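You operate a simulated robot arm through the tools that you are given. There is no shell and no other tool.

The job below is to be done with a simulated robot arm. You get a single attempt, and the scene is never put back.

TASK
Wax the dull patch on the bookcase with the yellow cloth, then close the tin and put the cloth back. A coat counts when it lies all over at full strength: go over it till it gets no stronger.

It is judged by the outcome, as a careful person would: the job done as asked, and still so three seconds after it is handed in. It fails if anything else is knocked over, pushed out of place, dropped, spilled or broken. Flat cloth is picked up by pressing the open fingertips on it (5 to 10 N) and closing them slowly along it; thin cloth reads only 2 to 8 mm in the jaws.

THE ROBOT
A 7-joint arm with a two-finger parallel gripper, fixed in place. Base frame: the origin is at the foot of the arm, x ahead of it, y to its left, z up. Readings come in m, degrees, newtons and seconds.
Its first joint turns from -166.0 to 166.0 degrees. Payload 4.4 kg.
The TCP is the grasp point between the finger pads, 0.023 m short of the fingertips. In the tool frame z runs along the fingers and y along their closing line. Largest opening 0.094 m; finger width 0.038, thickness 0.01; the body of the gripper, 0.054 by 0.096 m, starts 0.039 m behind the TCP.
Orientation is told as [roll, pitch, yaw] about the base's x, y, z axes, in that order, counted from this pose: with the fingers straight down and closing along the base's y, the tool's x points along the base's -x, its y along +y and its z along -z.

THE INTERFACE
- The arm moves only by the tool step_arm. Its argument "motion" is a list of rows, each an object of numbers (a shift or turn left out is 0, a gripper value left out holds the last): "tx", "ty", "tz": the shift along the tool's x, y, z in units of 100 mm (1.0 is 100 mm); "rx", "ry", "rz": the turn, a rotation vector about the tool's x, y, z in units of 60 degrees (1.0 is 60 degrees); "hand": the closure, from 0 (fully open) to 1 (shut). In form: [{"tx": .., "ty": .., "tz": .., "rx": .., "ry": .., "rz": .., "hand": ..}, ...]. A call has 1 to 20 rows; each row is the pose to reach, as a shift and turn from the pose commanded when the call began, along the tool's axes at that moment. A call with a number of a shift or a turn outside -1 to 1 is refused whole. Rows are played at 5 a second. More than 0.05 m and 8.6 degrees between two rows, or a gripper value outside its range, and nothing of the call is played. Where a pose cannot be reached the arm comes as near as it can. A force on the tool above 90 N (or 10 N above the force at the start of the call, whichever is more), or a blocked arm, ends the call early, and 0.2 s more pass. The fingers move at their own pace (about 0.072 m/s each) and stop on an object; they squeeze with about 22 N. The grip force told is the motor's: it shows also when the fingers shut on nothing. Time passes only in rows, and 0.2 s behind the last, so rows that repeat a pose let the fingers close. The reply holds the time, the measured pose of the TCP, the force on the tool along the base axes, the opening and the grip force, in the units named above and with some noise, with the torque about the TCP (base axes, N m) and any sound that the robot's microphone picked up.
- Cameras (640 x 400 px; columns grow to the right, rows downward): "scene" is fixed at [0.3971, 0.6483, 1.6903]; the picture's right is [-0.97, -0.26, 0.00], its down [-0.10, 0.38, -0.92] and it looks along [0.24, -0.89, -0.39] (base axes); focal length 352 px, centre (320, 200). "wrist" rides on the gripper at [0.086, 0.016, -0.075] in the tool frame; the picture's right is [-0.18, 0.98, 0.00], its down [-0.58, -0.11, -0.81] and it looks along [-0.79, -0.15, 0.59] (tool axes); focal length 243 px, centre (320, 200). There is no depth. A picture from a camera that has moved, and an enlarged one, comes with that camera's place and axes in the base frame and with its lens.
- grab_frame(camera): a new picture of that camera. No time passes.
- enlarge(camera, box): a new picture of the part [left, top, right, bottom] of that camera's present view, enlarged. No time passes.
- hand_in(): hands the job in; it is judged then, once.

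Nothing tells you positions but the pictures and the camera data. Unless the task says otherwise, let go and move clear before handing in.

The tools are called by a JSON object that holds its "name" and its "arguments". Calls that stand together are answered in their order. step_arm: Moves the arm, as the interface text tells. Its arguments: {"type":"object","properties":{"motion":{"type":"array"}},"required":["motion"]} The other tools are called the same way: grab_frame (camera) takes a picture; enlarge (camera, box) takes an enlarged picture of a part of a camera's view; hand_in () hands the job in.

At the start:

```text
time: 0.0
ee_pos: [0.4794, -0.3919, 1.2582]
tool_rot: [0.0, 0.0, 0.0]
wrist_force: [0.1, -0.3, 0.4]
moment: [-0.01, -0.03, 0.03]
width: 0.0943
gripper_force: 0.0
```

scene: 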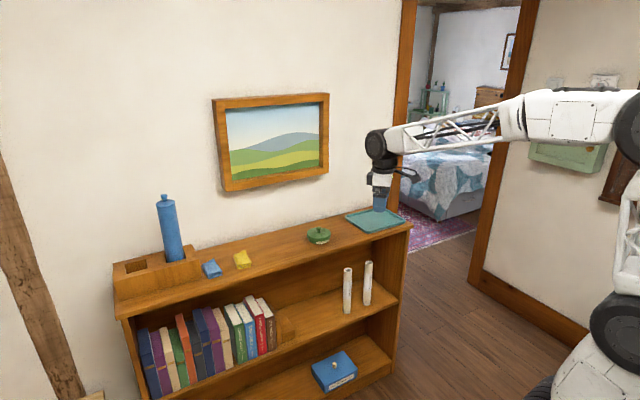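
wrist: 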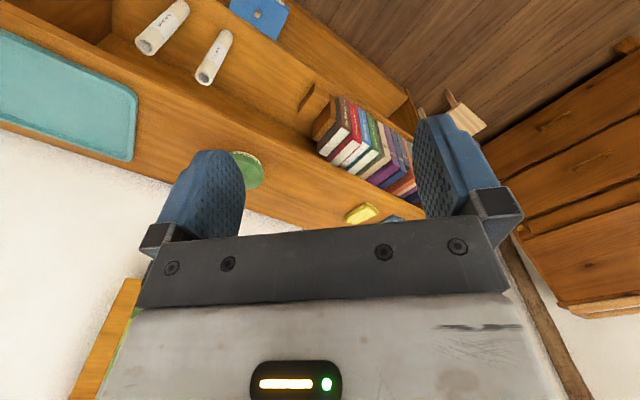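

I see a bookcase with a wooden caddy holding a blue bottle, a blue cloth, a yellow cloth, a green tin and a teal tray on top. I'll take closer looks to locate everything and find the dull patch.

{"name": "enlarge", "arguments": {"camera": "scene", "box": [100, 180, 260, 280]}}

{"name": "enlarge", "arguments": {"camera": "scene", "box": [260, 180, 420, 280]}}

{"name": "enlarge", "arguments": {"camera": "wrist", "box": [200, 100, 440, 250]}}

{"name": "enlarge", "arguments": {"camera": "wrist", "box": [0, 0, 320, 200]}}

{"name": "enlarge", "arguments": {"camera": "scene", "box": [100, 240, 420, 400]}}

```text
4.00 times, centred on (180, 230) of scene
camera zoom: at [0.3971, 0.6483, 1.6903], right [-0.97, -0.26, 0.0], down [-0.1, 0.38, -0.92], along [0.24, -0.89, -0.39], focal length 1410 px, centre (880, 80)
```

zoom: 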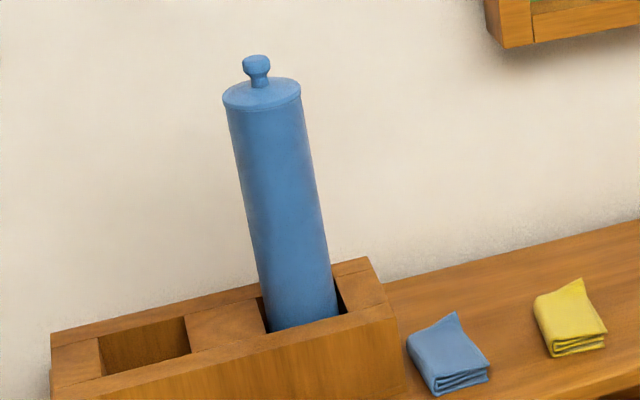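

```text
4.00 times, centred on (340, 230) of scene
camera zoom: at [0.3971, 0.6483, 1.6903], right [-0.97, -0.26, 0.0], down [-0.1, 0.38, -0.92], along [0.24, -0.89, -0.39], focal length 1410 px, centre (240, 80)
```

zoom: 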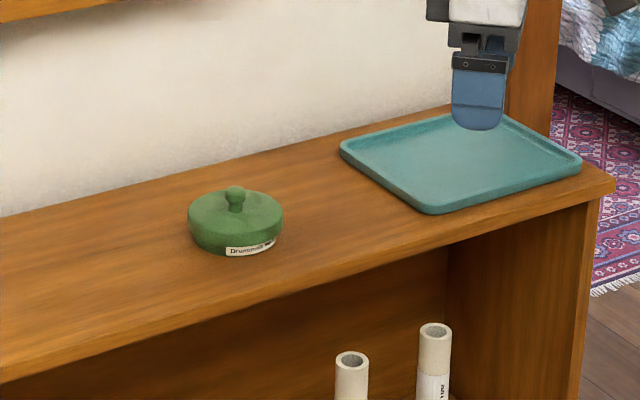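

```text
2.67 times, centred on (320, 175) of wrist
camera zoom: at [0.3923, -0.3763, 1.3327], right [0.18, 0.98, 0.0], down [0.58, -0.11, 0.81], along [0.79, -0.15, -0.59], focal length 647 px, centre (320, 267)
```

zoom: 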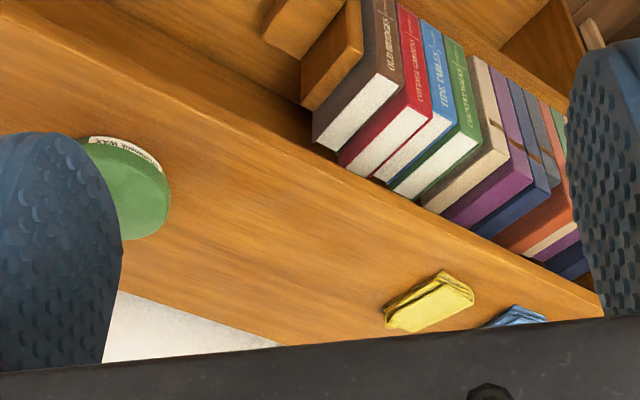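

```text
2.00 times, centred on (160, 100) of wrist
camera zoom: at [0.3923, -0.3763, 1.3327], right [0.18, 0.98, 0.0], down [0.58, -0.11, 0.81], along [0.79, -0.15, -0.59], focal length 485 px, centre (640, 400)
```

zoom: 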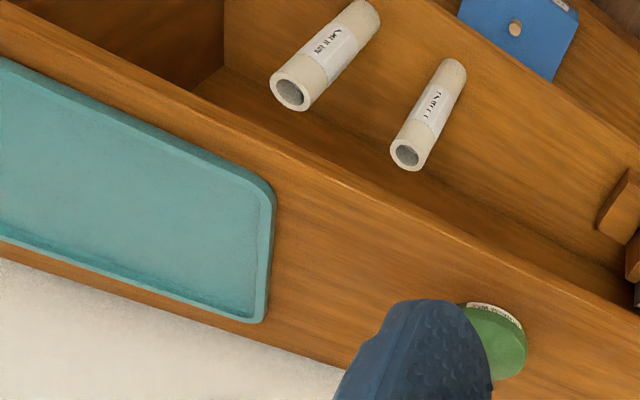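

```text
2.00 times, centred on (260, 320) of scene
camera zoom: at [0.3971, 0.6483, 1.6903], right [-0.97, -0.26, 0.0], down [-0.1, 0.38, -0.92], along [0.24, -0.89, -0.39], focal length 705 px, centre (440, -40)
```

zoom: 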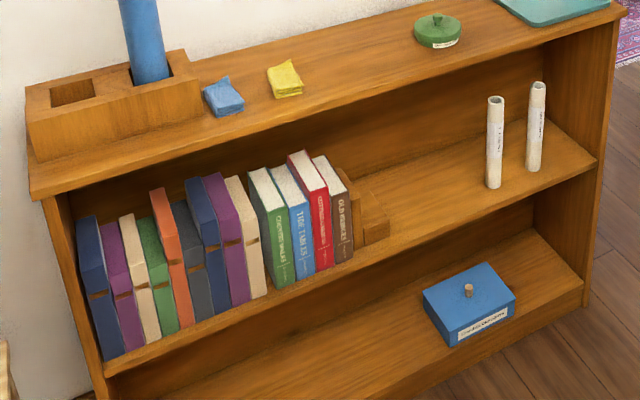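

I see the bookcase top running at about 45° in the base frame at z≈0.95, with the lidded tin near (0.735, -0.60) and the yellow cloth near (0.97, -0.37). I haven't found the dull patch yet, so I'll look closer.

{"name": "enlarge", "arguments": {"camera": "scene", "box": [230, 210, 310, 260]}}

{"name": "enlarge", "arguments": {"camera": "scene", "box": [290, 210, 370, 260]}}

{"name": "enlarge", "arguments": {"camera": "scene", "box": [340, 190, 420, 240]}}

{"name": "enlarge", "arguments": {"camera": "scene", "box": [300, 260, 428, 340]}}

{"name": "enlarge", "arguments": {"camera": "scene", "box": [290, 320, 418, 400]}}

{"name": "enlarge", "arguments": {"camera": "scene", "box": [100, 250, 228, 330]}}

```text
8.00 times, centred on (270, 235) of scene
camera zoom: at [0.3971, 0.6483, 1.6903], right [-0.97, -0.26, 0.0], down [-0.1, 0.38, -0.92], along [0.24, -0.89, -0.39], focal length 2820 px, centre (720, -80)
```

zoom: 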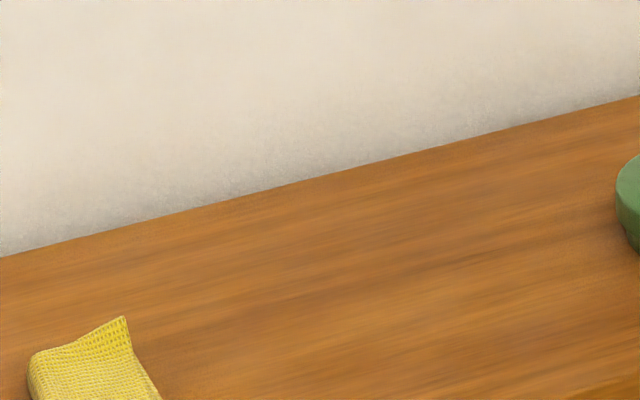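

```text
8.00 times, centred on (330, 235) of scene
camera zoom: at [0.3971, 0.6483, 1.6903], right [-0.97, -0.26, 0.0], down [-0.1, 0.38, -0.92], along [0.24, -0.89, -0.39], focal length 2820 px, centre (240, -80)
```

zoom: 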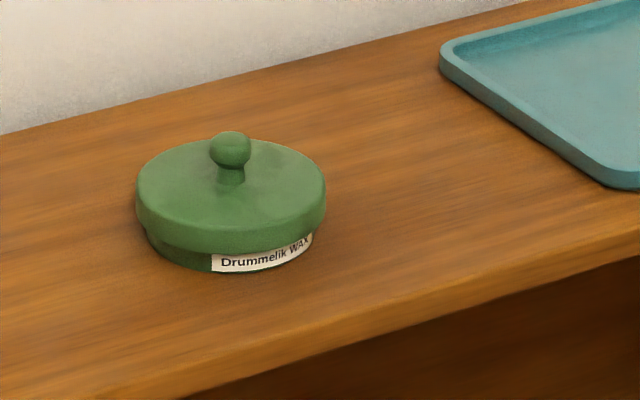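

```text
8.00 times, centred on (380, 215) of scene
camera zoom: at [0.3971, 0.6483, 1.6903], right [-0.97, -0.26, 0.0], down [-0.1, 0.38, -0.92], along [0.24, -0.89, -0.39], focal length 2820 px, centre (-160, 80)
```

zoom: 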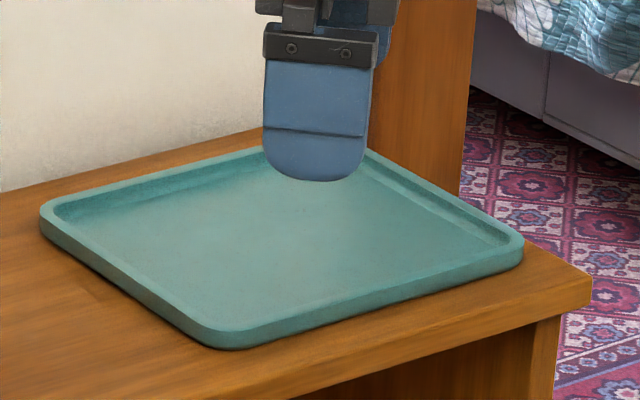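

```text
5.00 times, centred on (364, 300) of scene
camera zoom: at [0.3971, 0.6483, 1.6903], right [-0.97, -0.26, 0.0], down [-0.1, 0.38, -0.92], along [0.24, -0.89, -0.39], focal length 1762 px, centre (100, -300)
```

zoom: 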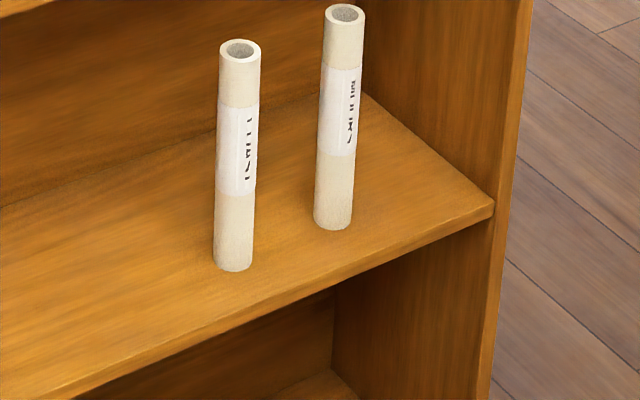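

```text
5.00 times, centred on (354, 360) of scene
camera zoom: at [0.3971, 0.6483, 1.6903], right [-0.97, -0.26, 0.0], down [-0.1, 0.38, -0.92], along [0.24, -0.89, -0.39], focal length 1762 px, centre (150, -600)
```

zoom: 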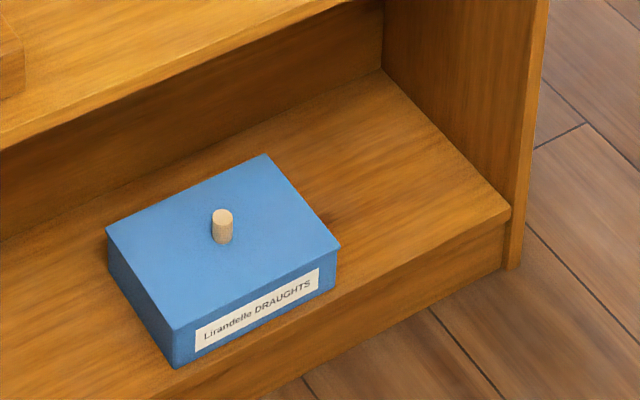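

```text
5.00 times, centred on (164, 290) of scene
camera zoom: at [0.3971, 0.6483, 1.6903], right [-0.97, -0.26, 0.0], down [-0.1, 0.38, -0.92], along [0.24, -0.89, -0.39], focal length 1762 px, centre (1100, -250)
```

zoom: 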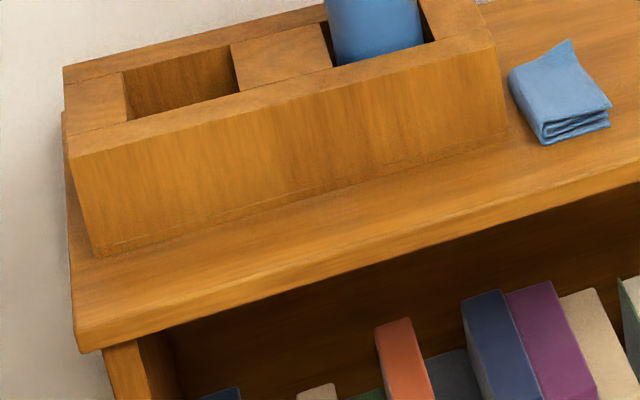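

I see no obviously dull area from the scene camera; the bookcase front runs at 45°, so I'll turn the tool to face it and look with the wrist camera.

{"name": "step_arm", "arguments": {"motion": [{"rz": 0.125}, {"rz": 0.25}, {"rz": 0.375}, {"rz": 0.5}, {"rz": 0.625}, {"rz": 0.75}, {"rz": 0.75}]}}

{"name": "grab_frame", "arguments": {"camera": "wrist"}}

{"name": "grab_frame", "arguments": {"camera": "scene"}}

```text
time: 1.6
ee_pos: [0.4785, -0.3912, 1.2569]
tool_rot: [0.0, 0.1, -44.9]
wrist_force: [-0.5, -0.5, -0.1]
moment: [-0.02, -0.01, -0.02]
width: 0.0939
gripper_force: 0.1
```

```text
taken
camera wrist: at [0.4293, -0.3199, 1.3322], right [0.83, 0.56, 0.0], down [0.33, -0.49, 0.81], along [0.45, -0.67, -0.59], focal length 243 px, centre (320, 200)
```

wrist: 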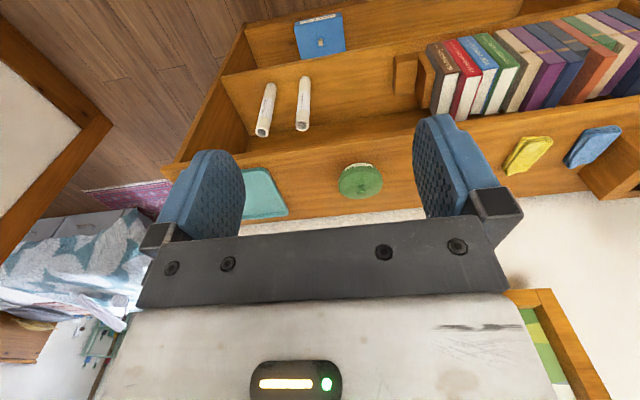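

```text
taken
```

scene: 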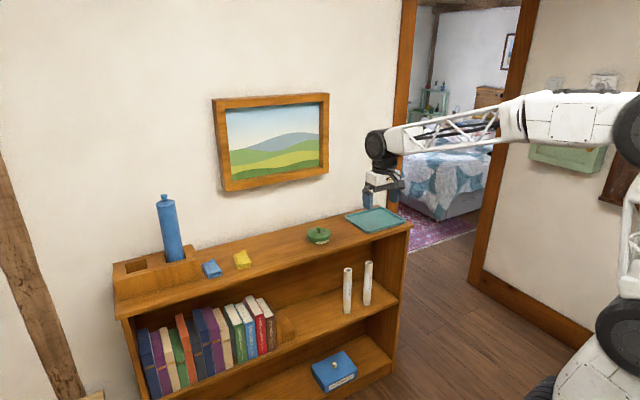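

The bookcase's top, shelves, tin and cloths are all in view now. I'll zoom in for the dull patch.

{"name": "enlarge", "arguments": {"camera": "wrist", "box": [230, 120, 430, 245]}}

{"name": "enlarge", "arguments": {"camera": "wrist", "box": [440, 80, 640, 205]}}

{"name": "enlarge", "arguments": {"camera": "wrist", "box": [160, 20, 320, 120]}}

{"name": "enlarge", "arguments": {"camera": "wrist", "box": [280, 20, 440, 120]}}

{"name": "enlarge", "arguments": {"camera": "scene", "box": [240, 200, 400, 300]}}

```text
3.20 times, centred on (330, 182) of wrist
camera zoom: at [0.4293, -0.3199, 1.3322], right [0.83, 0.56, 0.0], down [0.33, -0.49, 0.81], along [0.45, -0.67, -0.59], focal length 776 px, centre (288, 256)
```

zoom: 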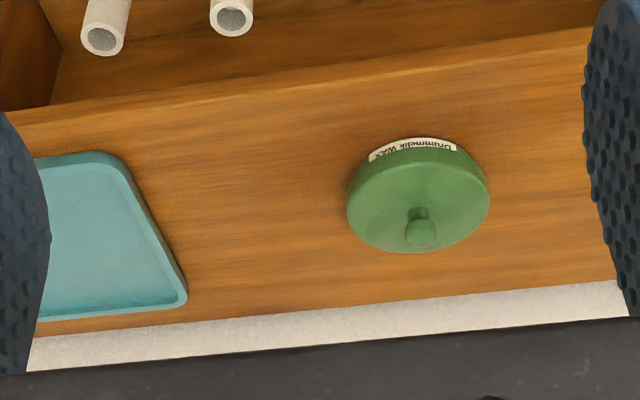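

```text
3.20 times, centred on (540, 142) of wrist
camera zoom: at [0.4293, -0.3199, 1.3322], right [0.83, 0.56, 0.0], down [0.33, -0.49, 0.81], along [0.45, -0.67, -0.59], focal length 776 px, centre (-384, 384)
```

zoom: 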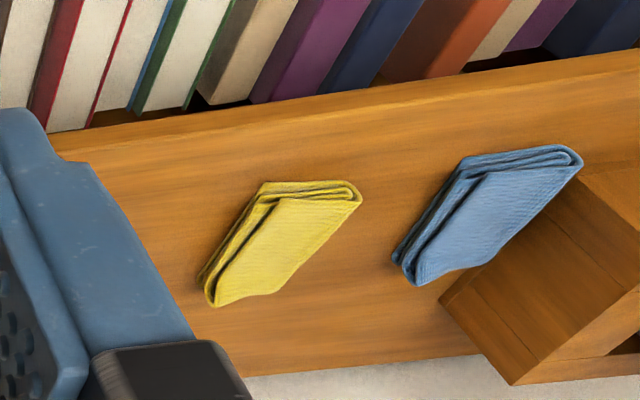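

```text
4.00 times, centred on (240, 70) of wrist
camera zoom: at [0.4293, -0.3199, 1.3322], right [0.83, 0.56, 0.0], down [0.33, -0.49, 0.81], along [0.45, -0.67, -0.59], focal length 970 px, centre (640, 720)
```

zoom: 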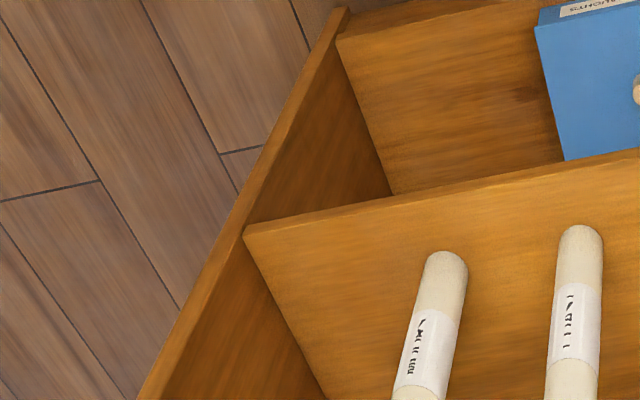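

```text
4.00 times, centred on (360, 70) of wrist
camera zoom: at [0.4293, -0.3199, 1.3322], right [0.83, 0.56, 0.0], down [0.33, -0.49, 0.81], along [0.45, -0.67, -0.59], focal length 970 px, centre (160, 720)
```

zoom: 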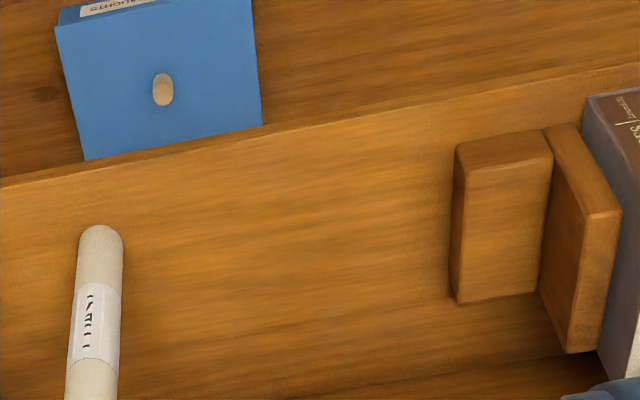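

```text
4.00 times, centred on (320, 250) of scene
camera zoom: at [0.3971, 0.6483, 1.6903], right [-0.97, -0.26, 0.0], down [-0.1, 0.38, -0.92], along [0.24, -0.89, -0.39], focal length 1410 px, centre (320, 0)
```

zoom: 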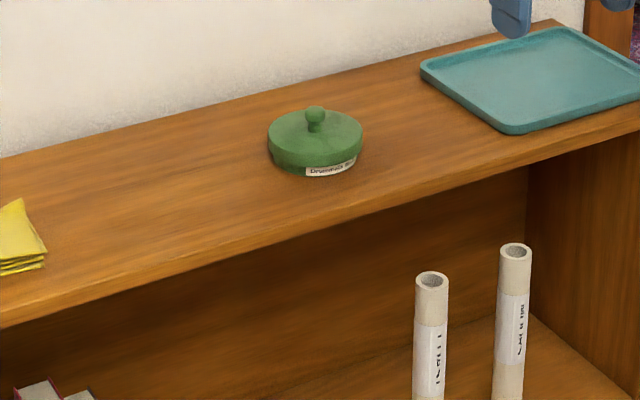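

The top between tin and yellow cloth may be slightly redder, but it is unclear. I'll bring the wrist camera nearer to that span to look properly.

{"name": "step_arm", "arguments": {"motion": [{"tx": -0.14, "ty": 0.25, "tz": 0.17}, {"tx": -0.28, "ty": 0.5, "tz": 0.35}, {"tx": -0.41, "ty": 0.75, "tz": 0.52}, {"tx": -0.55, "ty": 1.0, "tz": 0.7}, {"tx": -0.55, "ty": 1.0, "tz": 0.7}]}}

{"name": "grab_frame", "arguments": {"camera": "wrist"}}

```text
time: 2.8
ee_pos: [0.5884, -0.3588, 1.1883]
tool_rot: [-0.1, 0.0, -45.0]
wrist_force: [0.4, 0.2, 0.2]
moment: [0.01, 0.01, 0.01]
width: 0.0943
gripper_force: 0.0
```

```text
taken
camera wrist: at [0.5385, -0.2871, 1.2623], right [0.82, 0.57, 0.0], down [0.33, -0.49, 0.81], along [0.46, -0.67, -0.59], focal length 243 px, centre (320, 200)
```

wrist: 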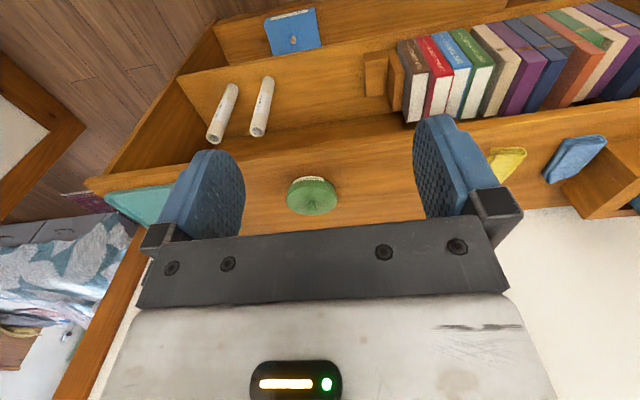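

{"name": "enlarge", "arguments": {"camera": "wrist", "box": [240, 130, 430, 249]}}

{"name": "step_arm", "arguments": {"motion": [{"tx": -0.12, "ty": 0.25, "tz": 0.1}, {"tx": -0.25, "ty": 0.5, "tz": 0.2}, {"tx": -0.38, "ty": 0.75, "tz": 0.3}, {"tx": -0.5, "ty": 1.0, "tz": 0.4}, {"tx": -0.5, "ty": 1.0, "tz": 0.4}]}}

{"name": "grab_frame", "arguments": {"camera": "wrist"}}

{"name": "enlarge", "arguments": {"camera": "wrist", "box": [240, 130, 430, 249]}}

```text
3.36 times, centred on (335, 190) of wrist
camera zoom: at [0.5385, -0.2871, 1.2623], right [0.82, 0.57, 0.0], down [0.33, -0.49, 0.81], along [0.46, -0.67, -0.59], focal length 816 px, centre (270, 235)
```

zoom: 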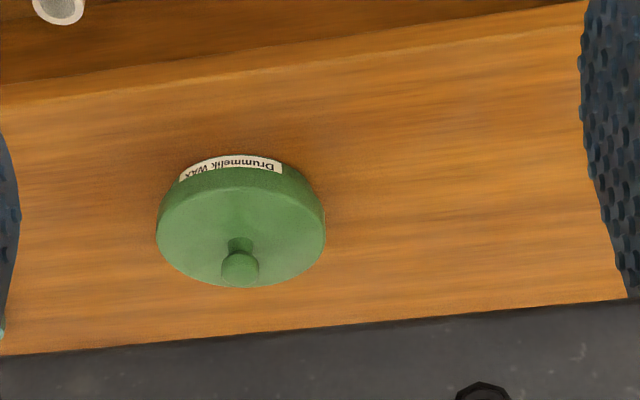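

```text
time: 4.0
ee_pos: [0.6939, -0.3242, 1.1485]
tool_rot: [0.0, 0.0, -44.9]
wrist_force: [-0.2, 0.5, 1.0]
moment: [-0.02, -0.03, 0.02]
width: 0.0939
gripper_force: 0.0
```

```text
taken
camera wrist: at [0.6446, -0.2523, 1.2223], right [0.82, 0.57, 0.0], down [0.33, -0.49, 0.81], along [0.46, -0.67, -0.59], focal length 243 px, centre (320, 200)
```

wrist: 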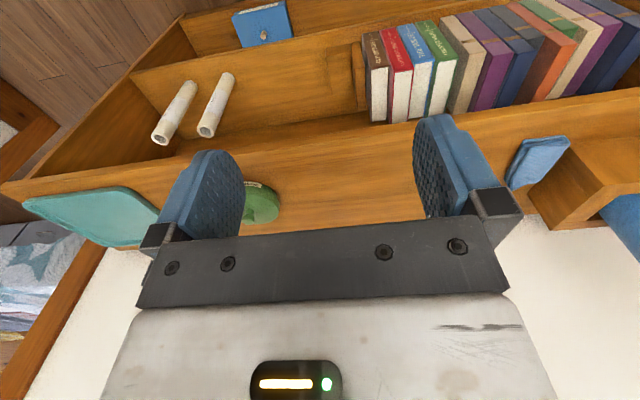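

```text
3.36 times, centred on (335, 190) of wrist
camera zoom: at [0.6446, -0.2523, 1.2223], right [0.82, 0.57, 0.0], down [0.33, -0.49, 0.81], along [0.46, -0.67, -0.59], focal length 816 px, centre (270, 235)
```

zoom: 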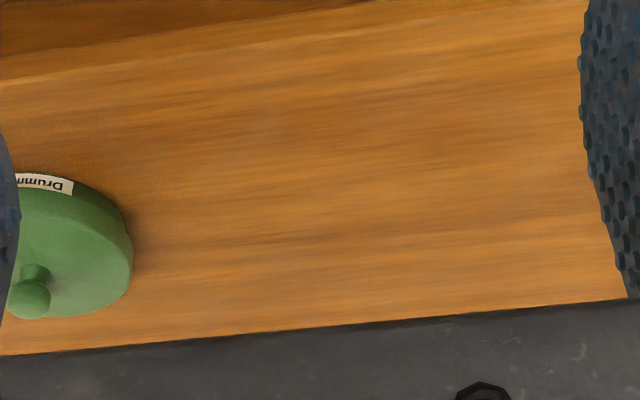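

I now see the bare top between tin and cloth; the centre seems a shade duller than its surroundings. I'll zoom in for edges.

{"name": "enlarge", "arguments": {"camera": "wrist", "box": [270, 130, 350, 180]}}

{"name": "enlarge", "arguments": {"camera": "wrist", "box": [340, 130, 420, 180]}}

{"name": "enlarge", "arguments": {"camera": "wrist", "box": [270, 175, 350, 225]}}

{"name": "enlarge", "arguments": {"camera": "wrist", "box": [340, 175, 420, 225]}}

{"name": "enlarge", "arguments": {"camera": "scene", "box": [220, 190, 348, 270]}}

```text
8.00 times, centred on (310, 155) of wrist
camera zoom: at [0.6446, -0.2523, 1.2223], right [0.82, 0.57, 0.0], down [0.33, -0.49, 0.81], along [0.46, -0.67, -0.59], focal length 1941 px, centre (400, 560)
```

zoom: 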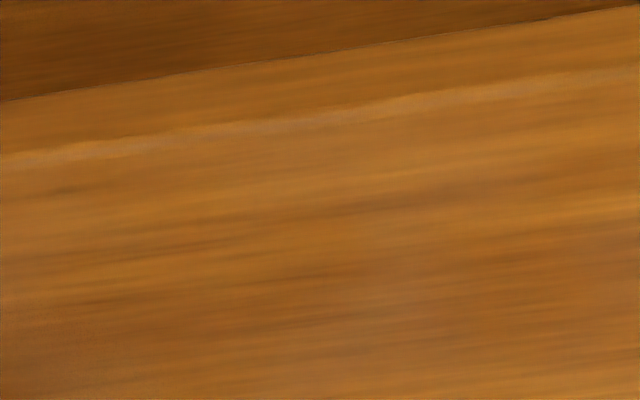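

```text
8.00 times, centred on (380, 155) of wrist
camera zoom: at [0.6446, -0.2523, 1.2223], right [0.82, 0.57, 0.0], down [0.33, -0.49, 0.81], along [0.46, -0.67, -0.59], focal length 1941 px, centre (-160, 560)
```

zoom: 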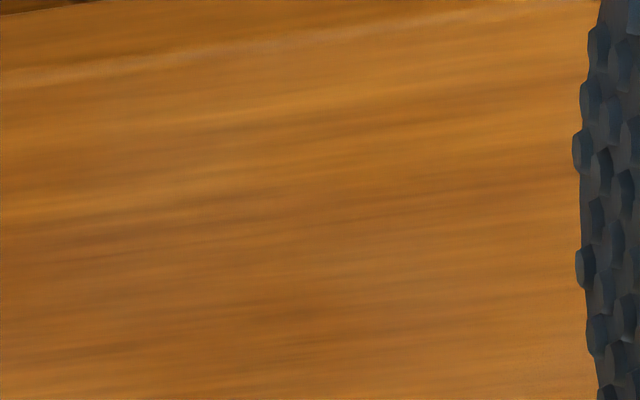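

```text
8.00 times, centred on (310, 200) of wrist
camera zoom: at [0.6446, -0.2523, 1.2223], right [0.82, 0.57, 0.0], down [0.33, -0.49, 0.81], along [0.46, -0.67, -0.59], focal length 1941 px, centre (400, 200)
```

zoom: 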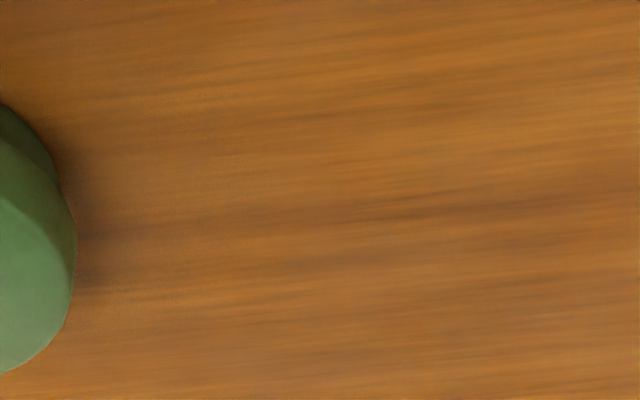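

```text
8.00 times, centred on (380, 200) of wrist
camera zoom: at [0.6446, -0.2523, 1.2223], right [0.82, 0.57, 0.0], down [0.33, -0.49, 0.81], along [0.46, -0.67, -0.59], focal length 1941 px, centre (-160, 200)
```

zoom: 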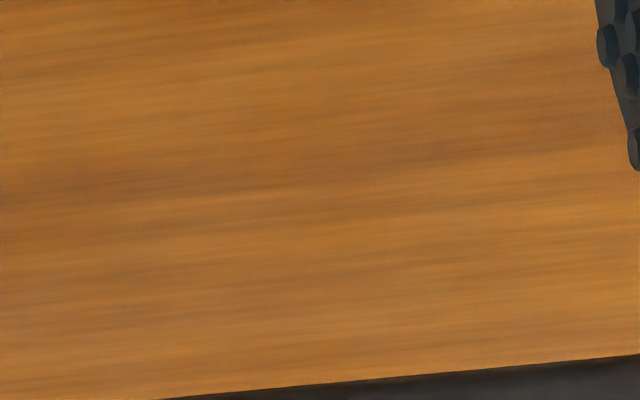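

```text
5.00 times, centred on (284, 230) of scene
camera zoom: at [0.3971, 0.6483, 1.6903], right [-0.97, -0.26, 0.0], down [-0.1, 0.38, -0.92], along [0.24, -0.89, -0.39], focal length 1762 px, centre (500, 50)
```

zoom: 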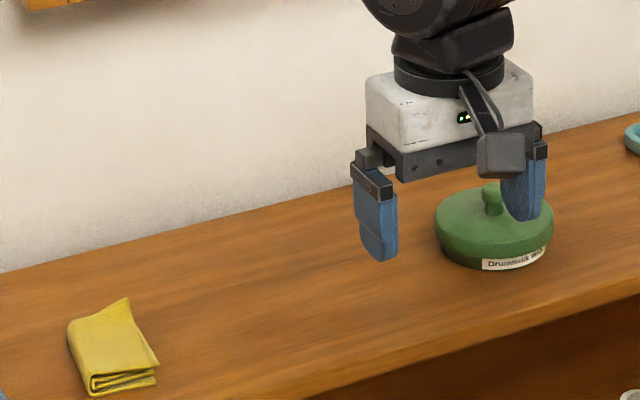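

The top shows only faint tonal variation so far. I'll tilt the wrist so the camera looks more straight down at this span and compare areas.

{"name": "step_arm", "arguments": {"motion": [{"ry": 0.125, "tx": -0.1, "tz": -0.1}, {"ry": 0.25, "tx": -0.2, "tz": -0.2}, {"ry": 0.375, "tx": -0.3, "tz": -0.3}, {"ry": 0.5, "tx": -0.4, "tz": -0.4}, {"ry": 0.5, "tx": -0.4, "tz": -0.4}]}}

{"name": "grab_frame", "arguments": {"camera": "wrist"}}

{"name": "enlarge", "arguments": {"camera": "wrist", "box": [160, 80, 500, 292]}}

```text
time: 5.2
ee_pos: [0.7227, -0.3525, 1.1876]
tool_rot: [-0.1, 30.0, -45.0]
wrist_force: [-0.6, -0.2, 0.1]
moment: [-0.01, 0.01, -0.02]
width: 0.0939
gripper_force: 0.0
```

```text
taken
camera wrist: at [0.7071, -0.3152, 1.2961], right [0.81, 0.58, -0.09], down [0.56, -0.72, 0.41], along [0.17, -0.38, -0.91], focal length 243 px, centre (320, 200)
```

wrist: 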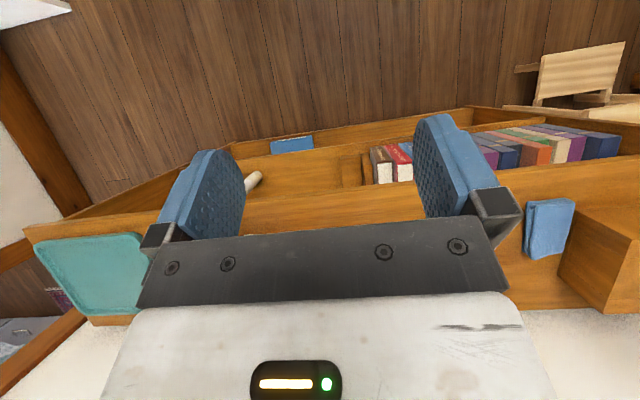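

```text
1.88 times, centred on (330, 186) of wrist
camera zoom: at [0.7071, -0.3152, 1.2961], right [0.81, 0.58, -0.09], down [0.56, -0.72, 0.41], along [0.17, -0.38, -0.91], focal length 457 px, centre (301, 226)
```

zoom: 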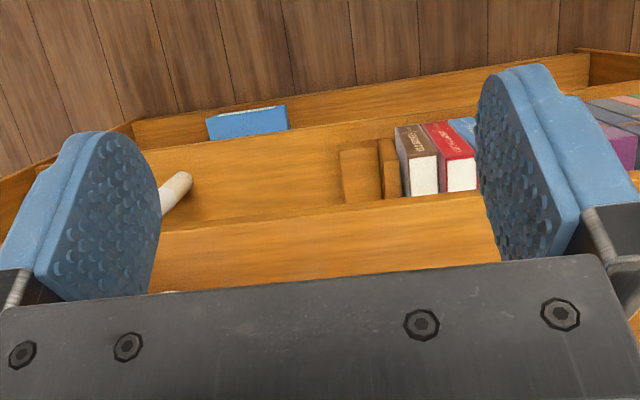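

The gripper body hides the patch area when tilted that way, so I'll go back upright and lower the camera for a close grazing look.

{"name": "step_arm", "arguments": {"motion": [{"ry": -0.125}, {"ry": -0.25}, {"ry": -0.375}, {"ry": -0.5}, {"ry": -0.5}]}}

{"name": "step_arm", "arguments": {"motion": [{"tx": -0.1, "tz": 0.3}, {"tx": -0.2, "tz": 0.6}, {"tx": -0.3, "tz": 0.9}, {"tx": -0.3, "tz": 0.9}]}}

{"name": "grab_frame", "arguments": {"camera": "wrist"}}

{"name": "enlarge", "arguments": {"camera": "wrist", "box": [230, 80, 440, 211]}}

```text
time: 6.4
ee_pos: [0.7249, -0.3524, 1.1878]
tool_rot: [0.0, -0.1, -45.0]
wrist_force: [1.2, 0.3, 0.3]
moment: [-0.06, -0.03, -0.01]
width: 0.0939
gripper_force: 0.1
```

```text
time: 7.4
ee_pos: [0.7441, -0.3736, 1.0986]
tool_rot: [0.0, 0.0, -45.2]
wrist_force: [0.2, -0.5, 0.7]
moment: [-0.02, -0.02, -0.02]
width: 0.0941
gripper_force: 0.1
```

```text
taken
camera wrist: at [0.6941, -0.3028, 1.173], right [0.82, 0.57, 0.0], down [0.33, -0.49, 0.81], along [0.46, -0.67, -0.59], focal length 243 px, centre (320, 200)
```

wrist: 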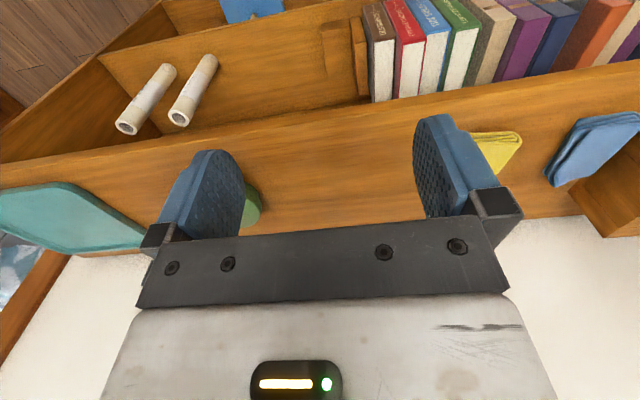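

```text
3.05 times, centred on (335, 146) of wrist
camera zoom: at [0.6941, -0.3028, 1.173], right [0.82, 0.57, 0.0], down [0.33, -0.49, 0.81], along [0.46, -0.67, -0.59], focal length 739 px, centre (274, 366)
```

zoom: 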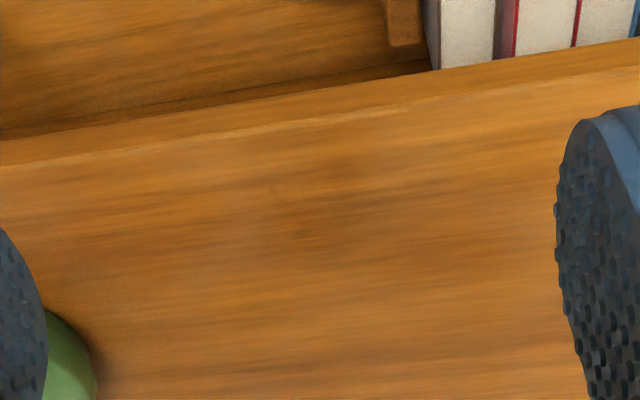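

The gripper's shadow may be confusing this view, so I'll pull the arm back and look again without it overhead.

{"name": "step_arm", "arguments": {"motion": [{"tx": 0.3, "tz": -0.3}, {"tx": 0.6, "tz": -0.6}, {"tx": 0.9, "tz": -0.9}, {"tx": 1.0, "tz": -1.0}]}}

{"name": "step_arm", "arguments": {"motion": [{"tx": 0.4}, {"tx": 0.8}, {"tx": 1.0}, {"tx": 1.0}]}}

{"name": "grab_frame", "arguments": {"camera": "wrist"}}

{"name": "enlarge", "arguments": {"camera": "wrist", "box": [220, 100, 440, 237]}}

{"name": "enlarge", "arguments": {"camera": "scene", "box": [200, 190, 420, 327]}}

{"name": "enlarge", "arguments": {"camera": "scene", "box": [230, 205, 310, 255]}}

```text
time: 8.4
ee_pos: [0.6734, -0.3047, 1.1961]
tool_rot: [0.1, 0.1, -45.0]
wrist_force: [-0.1, -0.3, -0.1]
moment: [-0.01, 0.01, -0.02]
width: 0.0942
gripper_force: 0.1
```

```text
time: 9.4
ee_pos: [0.6028, -0.2333, 1.1973]
tool_rot: [0.0, 0.0, -45.0]
wrist_force: [-0.4, -0.5, 0.6]
moment: [0.05, -0.01, 0.01]
width: 0.0938
gripper_force: 0.0
```

```text
taken
camera wrist: at [0.5527, -0.161, 1.2719], right [0.82, 0.57, 0.0], down [0.33, -0.49, 0.81], along [0.46, -0.67, -0.59], focal length 243 px, centre (320, 200)
```

wrist: 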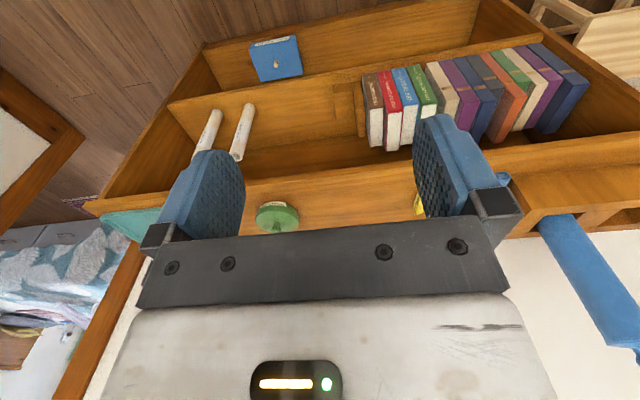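

```text
2.91 times, centred on (330, 168) of wrist
camera zoom: at [0.5527, -0.161, 1.2719], right [0.82, 0.57, 0.0], down [0.33, -0.49, 0.81], along [0.46, -0.67, -0.59], focal length 706 px, centre (291, 292)
```

zoom: 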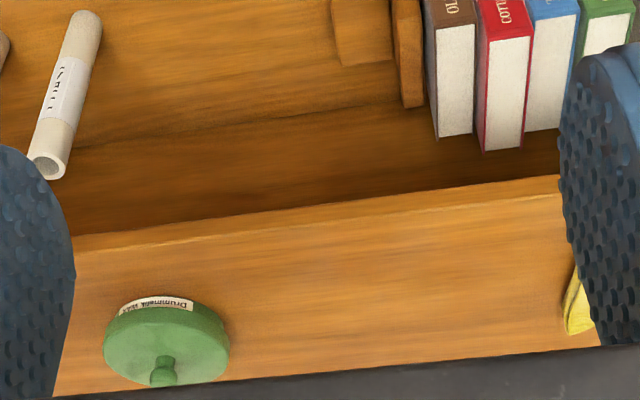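

```text
2.91 times, centred on (310, 258) of scene
camera zoom: at [0.3971, 0.6483, 1.6903], right [-0.97, -0.26, 0.0], down [-0.1, 0.38, -0.92], along [0.24, -0.89, -0.39], focal length 1025 px, centre (349, 30)
```

zoom: 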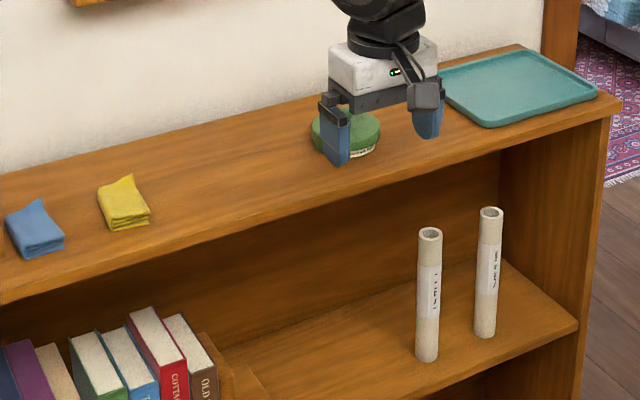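

```text
8.00 times, centred on (270, 230) of scene
camera zoom: at [0.3971, 0.6483, 1.6903], right [-0.97, -0.26, 0.0], down [-0.1, 0.38, -0.92], along [0.24, -0.89, -0.39], focal length 2820 px, centre (720, -40)
```

zoom: 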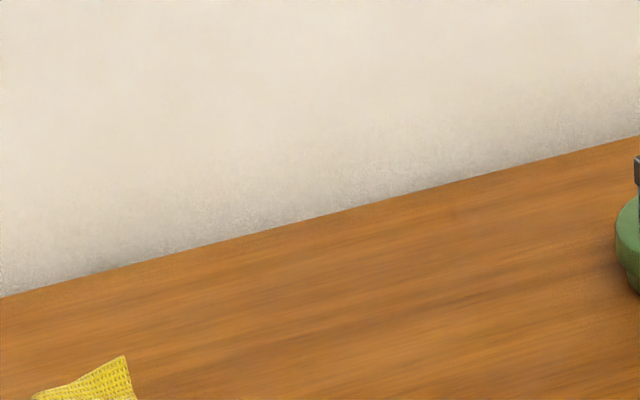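

I'm still hunting the patch: enlarging re-renders detail, so I'll zoom further into the span between cloth and tin and near the tray and edges.

{"name": "enlarge", "arguments": {"camera": "scene", "box": [250, 225, 290, 250]}}

{"name": "enlarge", "arguments": {"camera": "scene", "box": [275, 220, 315, 245]}}

{"name": "enlarge", "arguments": {"camera": "scene", "box": [320, 215, 360, 240]}}

{"name": "enlarge", "arguments": {"camera": "wrist", "box": [295, 165, 415, 240]}}

{"name": "enlarge", "arguments": {"camera": "wrist", "box": [100, 60, 260, 160]}}

{"name": "enlarge", "arguments": {"camera": "wrist", "box": [480, 120, 640, 220]}}

```text
16.00 times, centred on (270, 238) of scene
camera zoom: at [0.3971, 0.6483, 1.6903], right [-0.97, -0.26, 0.0], down [-0.1, 0.38, -0.92], along [0.24, -0.89, -0.39], focal length 5640 px, centre (1120, -400)
```

zoom: 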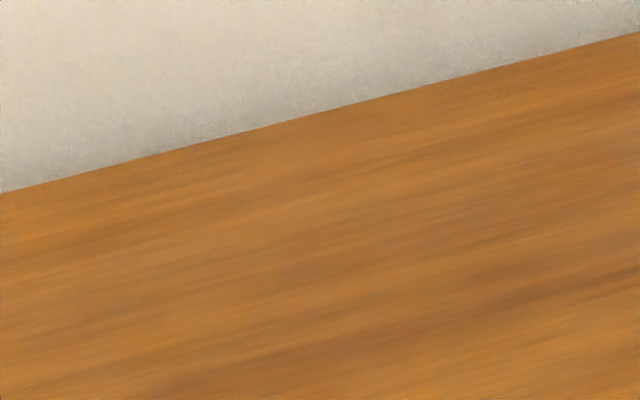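

```text
16.00 times, centred on (295, 232) of scene
camera zoom: at [0.3971, 0.6483, 1.6903], right [-0.97, -0.26, 0.0], down [-0.1, 0.38, -0.92], along [0.24, -0.89, -0.39], focal length 5640 px, centre (720, -320)
```

zoom: 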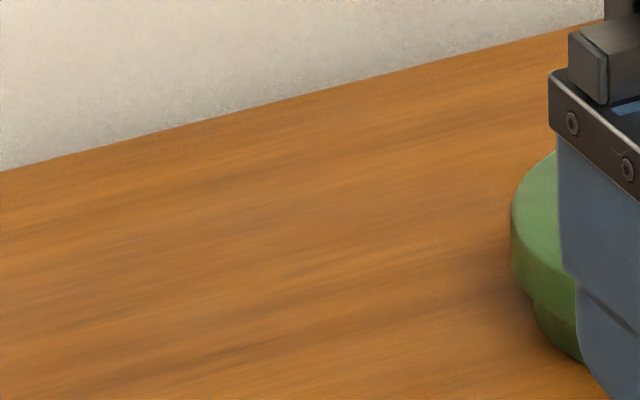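

```text
16.00 times, centred on (340, 228) of scene
camera zoom: at [0.3971, 0.6483, 1.6903], right [-0.97, -0.26, 0.0], down [-0.1, 0.38, -0.92], along [0.24, -0.89, -0.39], focal length 5640 px, centre (0, -240)
```

zoom: 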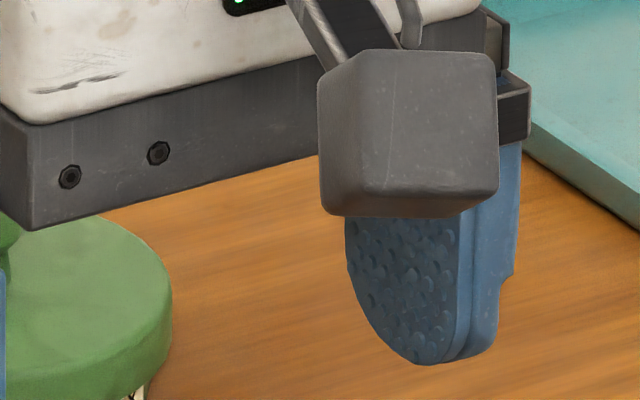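

```text
5.33 times, centred on (355, 202) of wrist
camera zoom: at [0.5527, -0.161, 1.2719], right [0.82, 0.57, 0.0], down [0.33, -0.49, 0.81], along [0.46, -0.67, -0.59], focal length 1294 px, centre (133, 187)
```

zoom: 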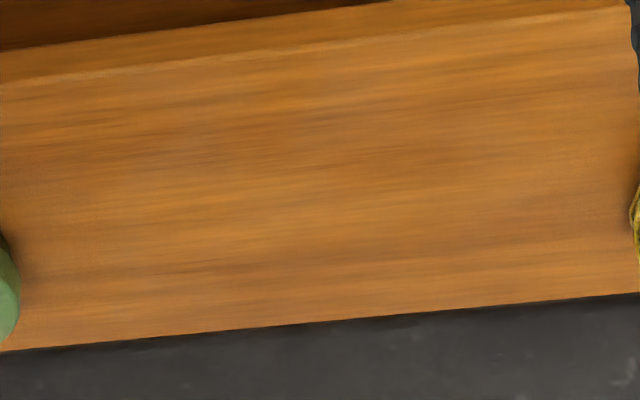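

```text
4.00 times, centred on (180, 110) of wrist
camera zoom: at [0.5527, -0.161, 1.2719], right [0.82, 0.57, 0.0], down [0.33, -0.49, 0.81], along [0.46, -0.67, -0.59], focal length 970 px, centre (880, 560)
```

zoom: 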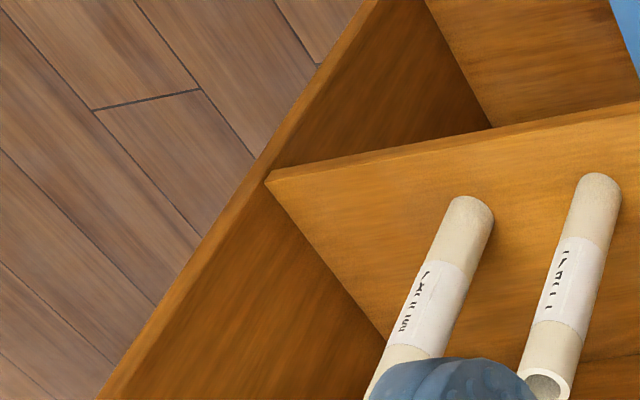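

```text
4.00 times, centred on (560, 170) of wrist
camera zoom: at [0.5527, -0.161, 1.2719], right [0.82, 0.57, 0.0], down [0.33, -0.49, 0.81], along [0.46, -0.67, -0.59], focal length 970 px, centre (-640, 320)
```

zoom: 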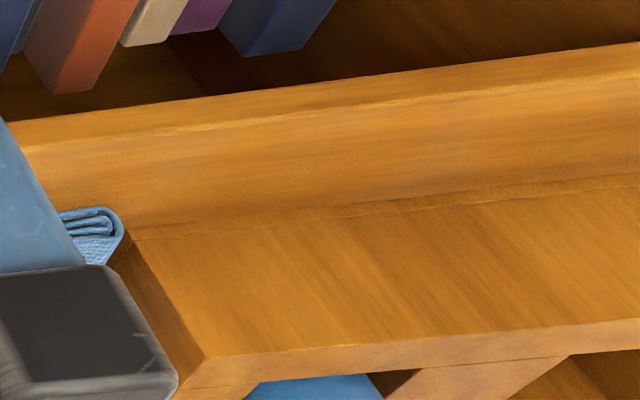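

There's a faint duller, smoother area between tin and cloth. I'll turn the tool to look along the bookcase from the tin side to check it from another angle.

{"name": "step_arm", "arguments": {"motion": [{"rz": -0.14}, {"rz": -0.28}, {"rz": -0.42}, {"rz": -0.56}, {"rz": -0.7}, {"rz": -0.84}, {"rz": -0.95}]}}

{"name": "step_arm", "arguments": {"motion": [{"rz": -0.14}, {"rz": -0.28}, {"rz": -0.42}, {"rz": -0.55}, {"rz": -0.55}]}}

{"name": "grab_frame", "arguments": {"camera": "wrist"}}

{"name": "grab_frame", "arguments": {"camera": "scene"}}

```text
time: 11.0
ee_pos: [0.6017, -0.233, 1.1975]
tool_rot: [-0.1, 0.0, 12.1]
wrist_force: [0.5, 0.6, -0.3]
moment: [0.02, 0.0, 0.01]
width: 0.094
gripper_force: 0.1
```

```text
time: 12.2
ee_pos: [0.6023, -0.2326, 1.1984]
tool_rot: [0.0, 0.1, 45.1]
wrist_force: [0.9, -0.3, 0.0]
moment: [-0.01, -0.02, -0.02]
width: 0.0941
gripper_force: 0.0
```

```text
taken
camera wrist: at [0.5299, -0.2832, 1.2725], right [-0.57, 0.82, 0.0], down [0.49, 0.34, 0.81], along [0.66, 0.46, -0.59], focal length 243 px, centre (320, 200)
```

wrist: 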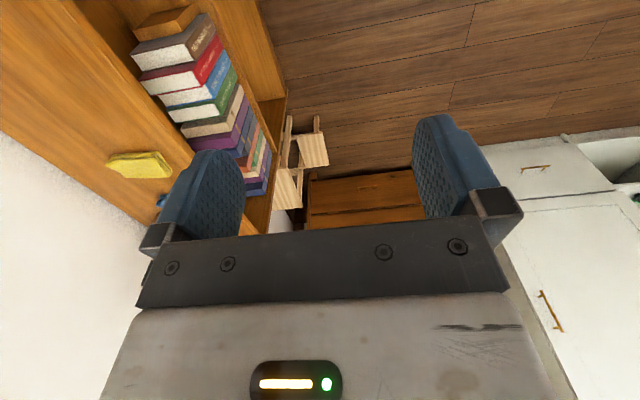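

```text
taken
```

scene: 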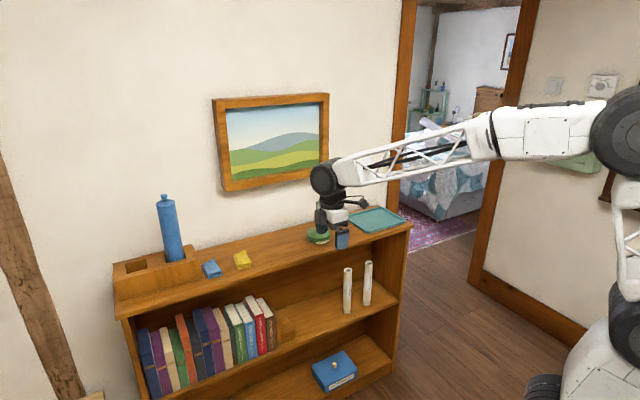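

The wrist camera now looks along the bookcase with the top at its left. I'll enlarge that.

{"name": "enlarge", "arguments": {"camera": "wrist", "box": [0, 0, 220, 200]}}

{"name": "enlarge", "arguments": {"camera": "wrist", "box": [0, 0, 160, 100]}}

{"name": "enlarge", "arguments": {"camera": "wrist", "box": [0, 80, 160, 180]}}

{"name": "enlarge", "arguments": {"camera": "scene", "box": [200, 190, 360, 290]}}

```text
2.00 times, centred on (110, 100) of wrist
camera zoom: at [0.5299, -0.2832, 1.2725], right [-0.57, 0.82, 0.0], down [0.49, 0.34, 0.81], along [0.66, 0.46, -0.59], focal length 485 px, centre (740, 400)
```

zoom: 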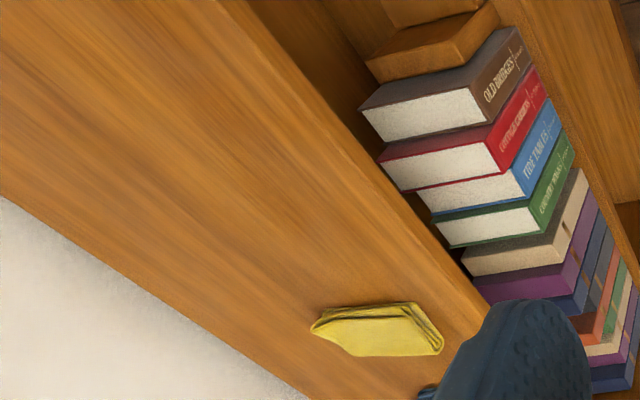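

```text
4.00 times, centred on (80, 50) of wrist
camera zoom: at [0.5299, -0.2832, 1.2725], right [-0.57, 0.82, 0.0], down [0.49, 0.34, 0.81], along [0.66, 0.46, -0.59], focal length 970 px, centre (1280, 800)
```

zoom: 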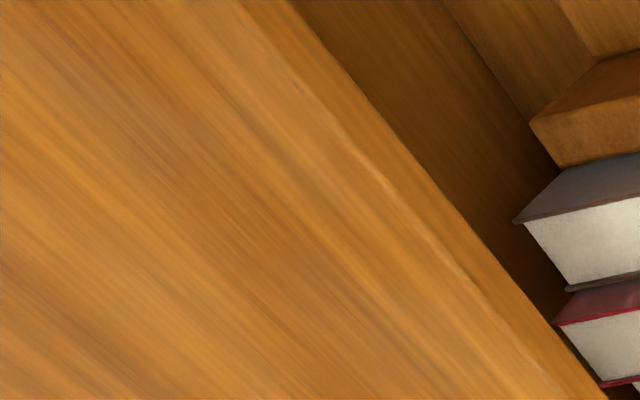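

```text
4.00 times, centred on (80, 130) of wrist
camera zoom: at [0.5299, -0.2832, 1.2725], right [-0.57, 0.82, 0.0], down [0.49, 0.34, 0.81], along [0.66, 0.46, -0.59], focal length 970 px, centre (1280, 480)
```

zoom: 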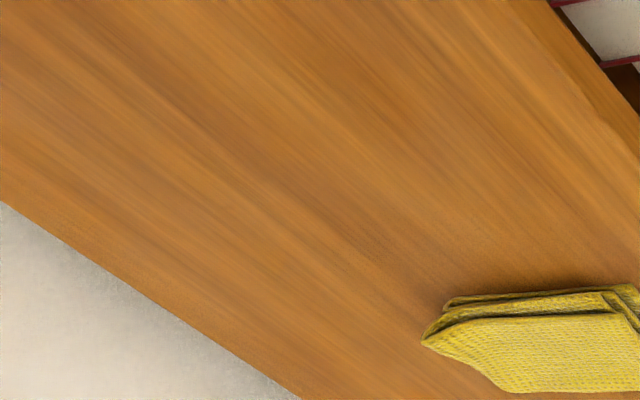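

```text
4.00 times, centred on (280, 240) of scene
camera zoom: at [0.3971, 0.6483, 1.6903], right [-0.97, -0.26, 0.0], down [-0.1, 0.38, -0.92], along [0.24, -0.89, -0.39], focal length 1410 px, centre (480, 40)
```

zoom: 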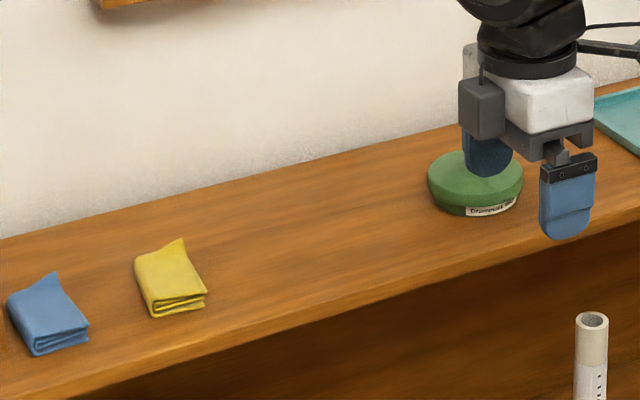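

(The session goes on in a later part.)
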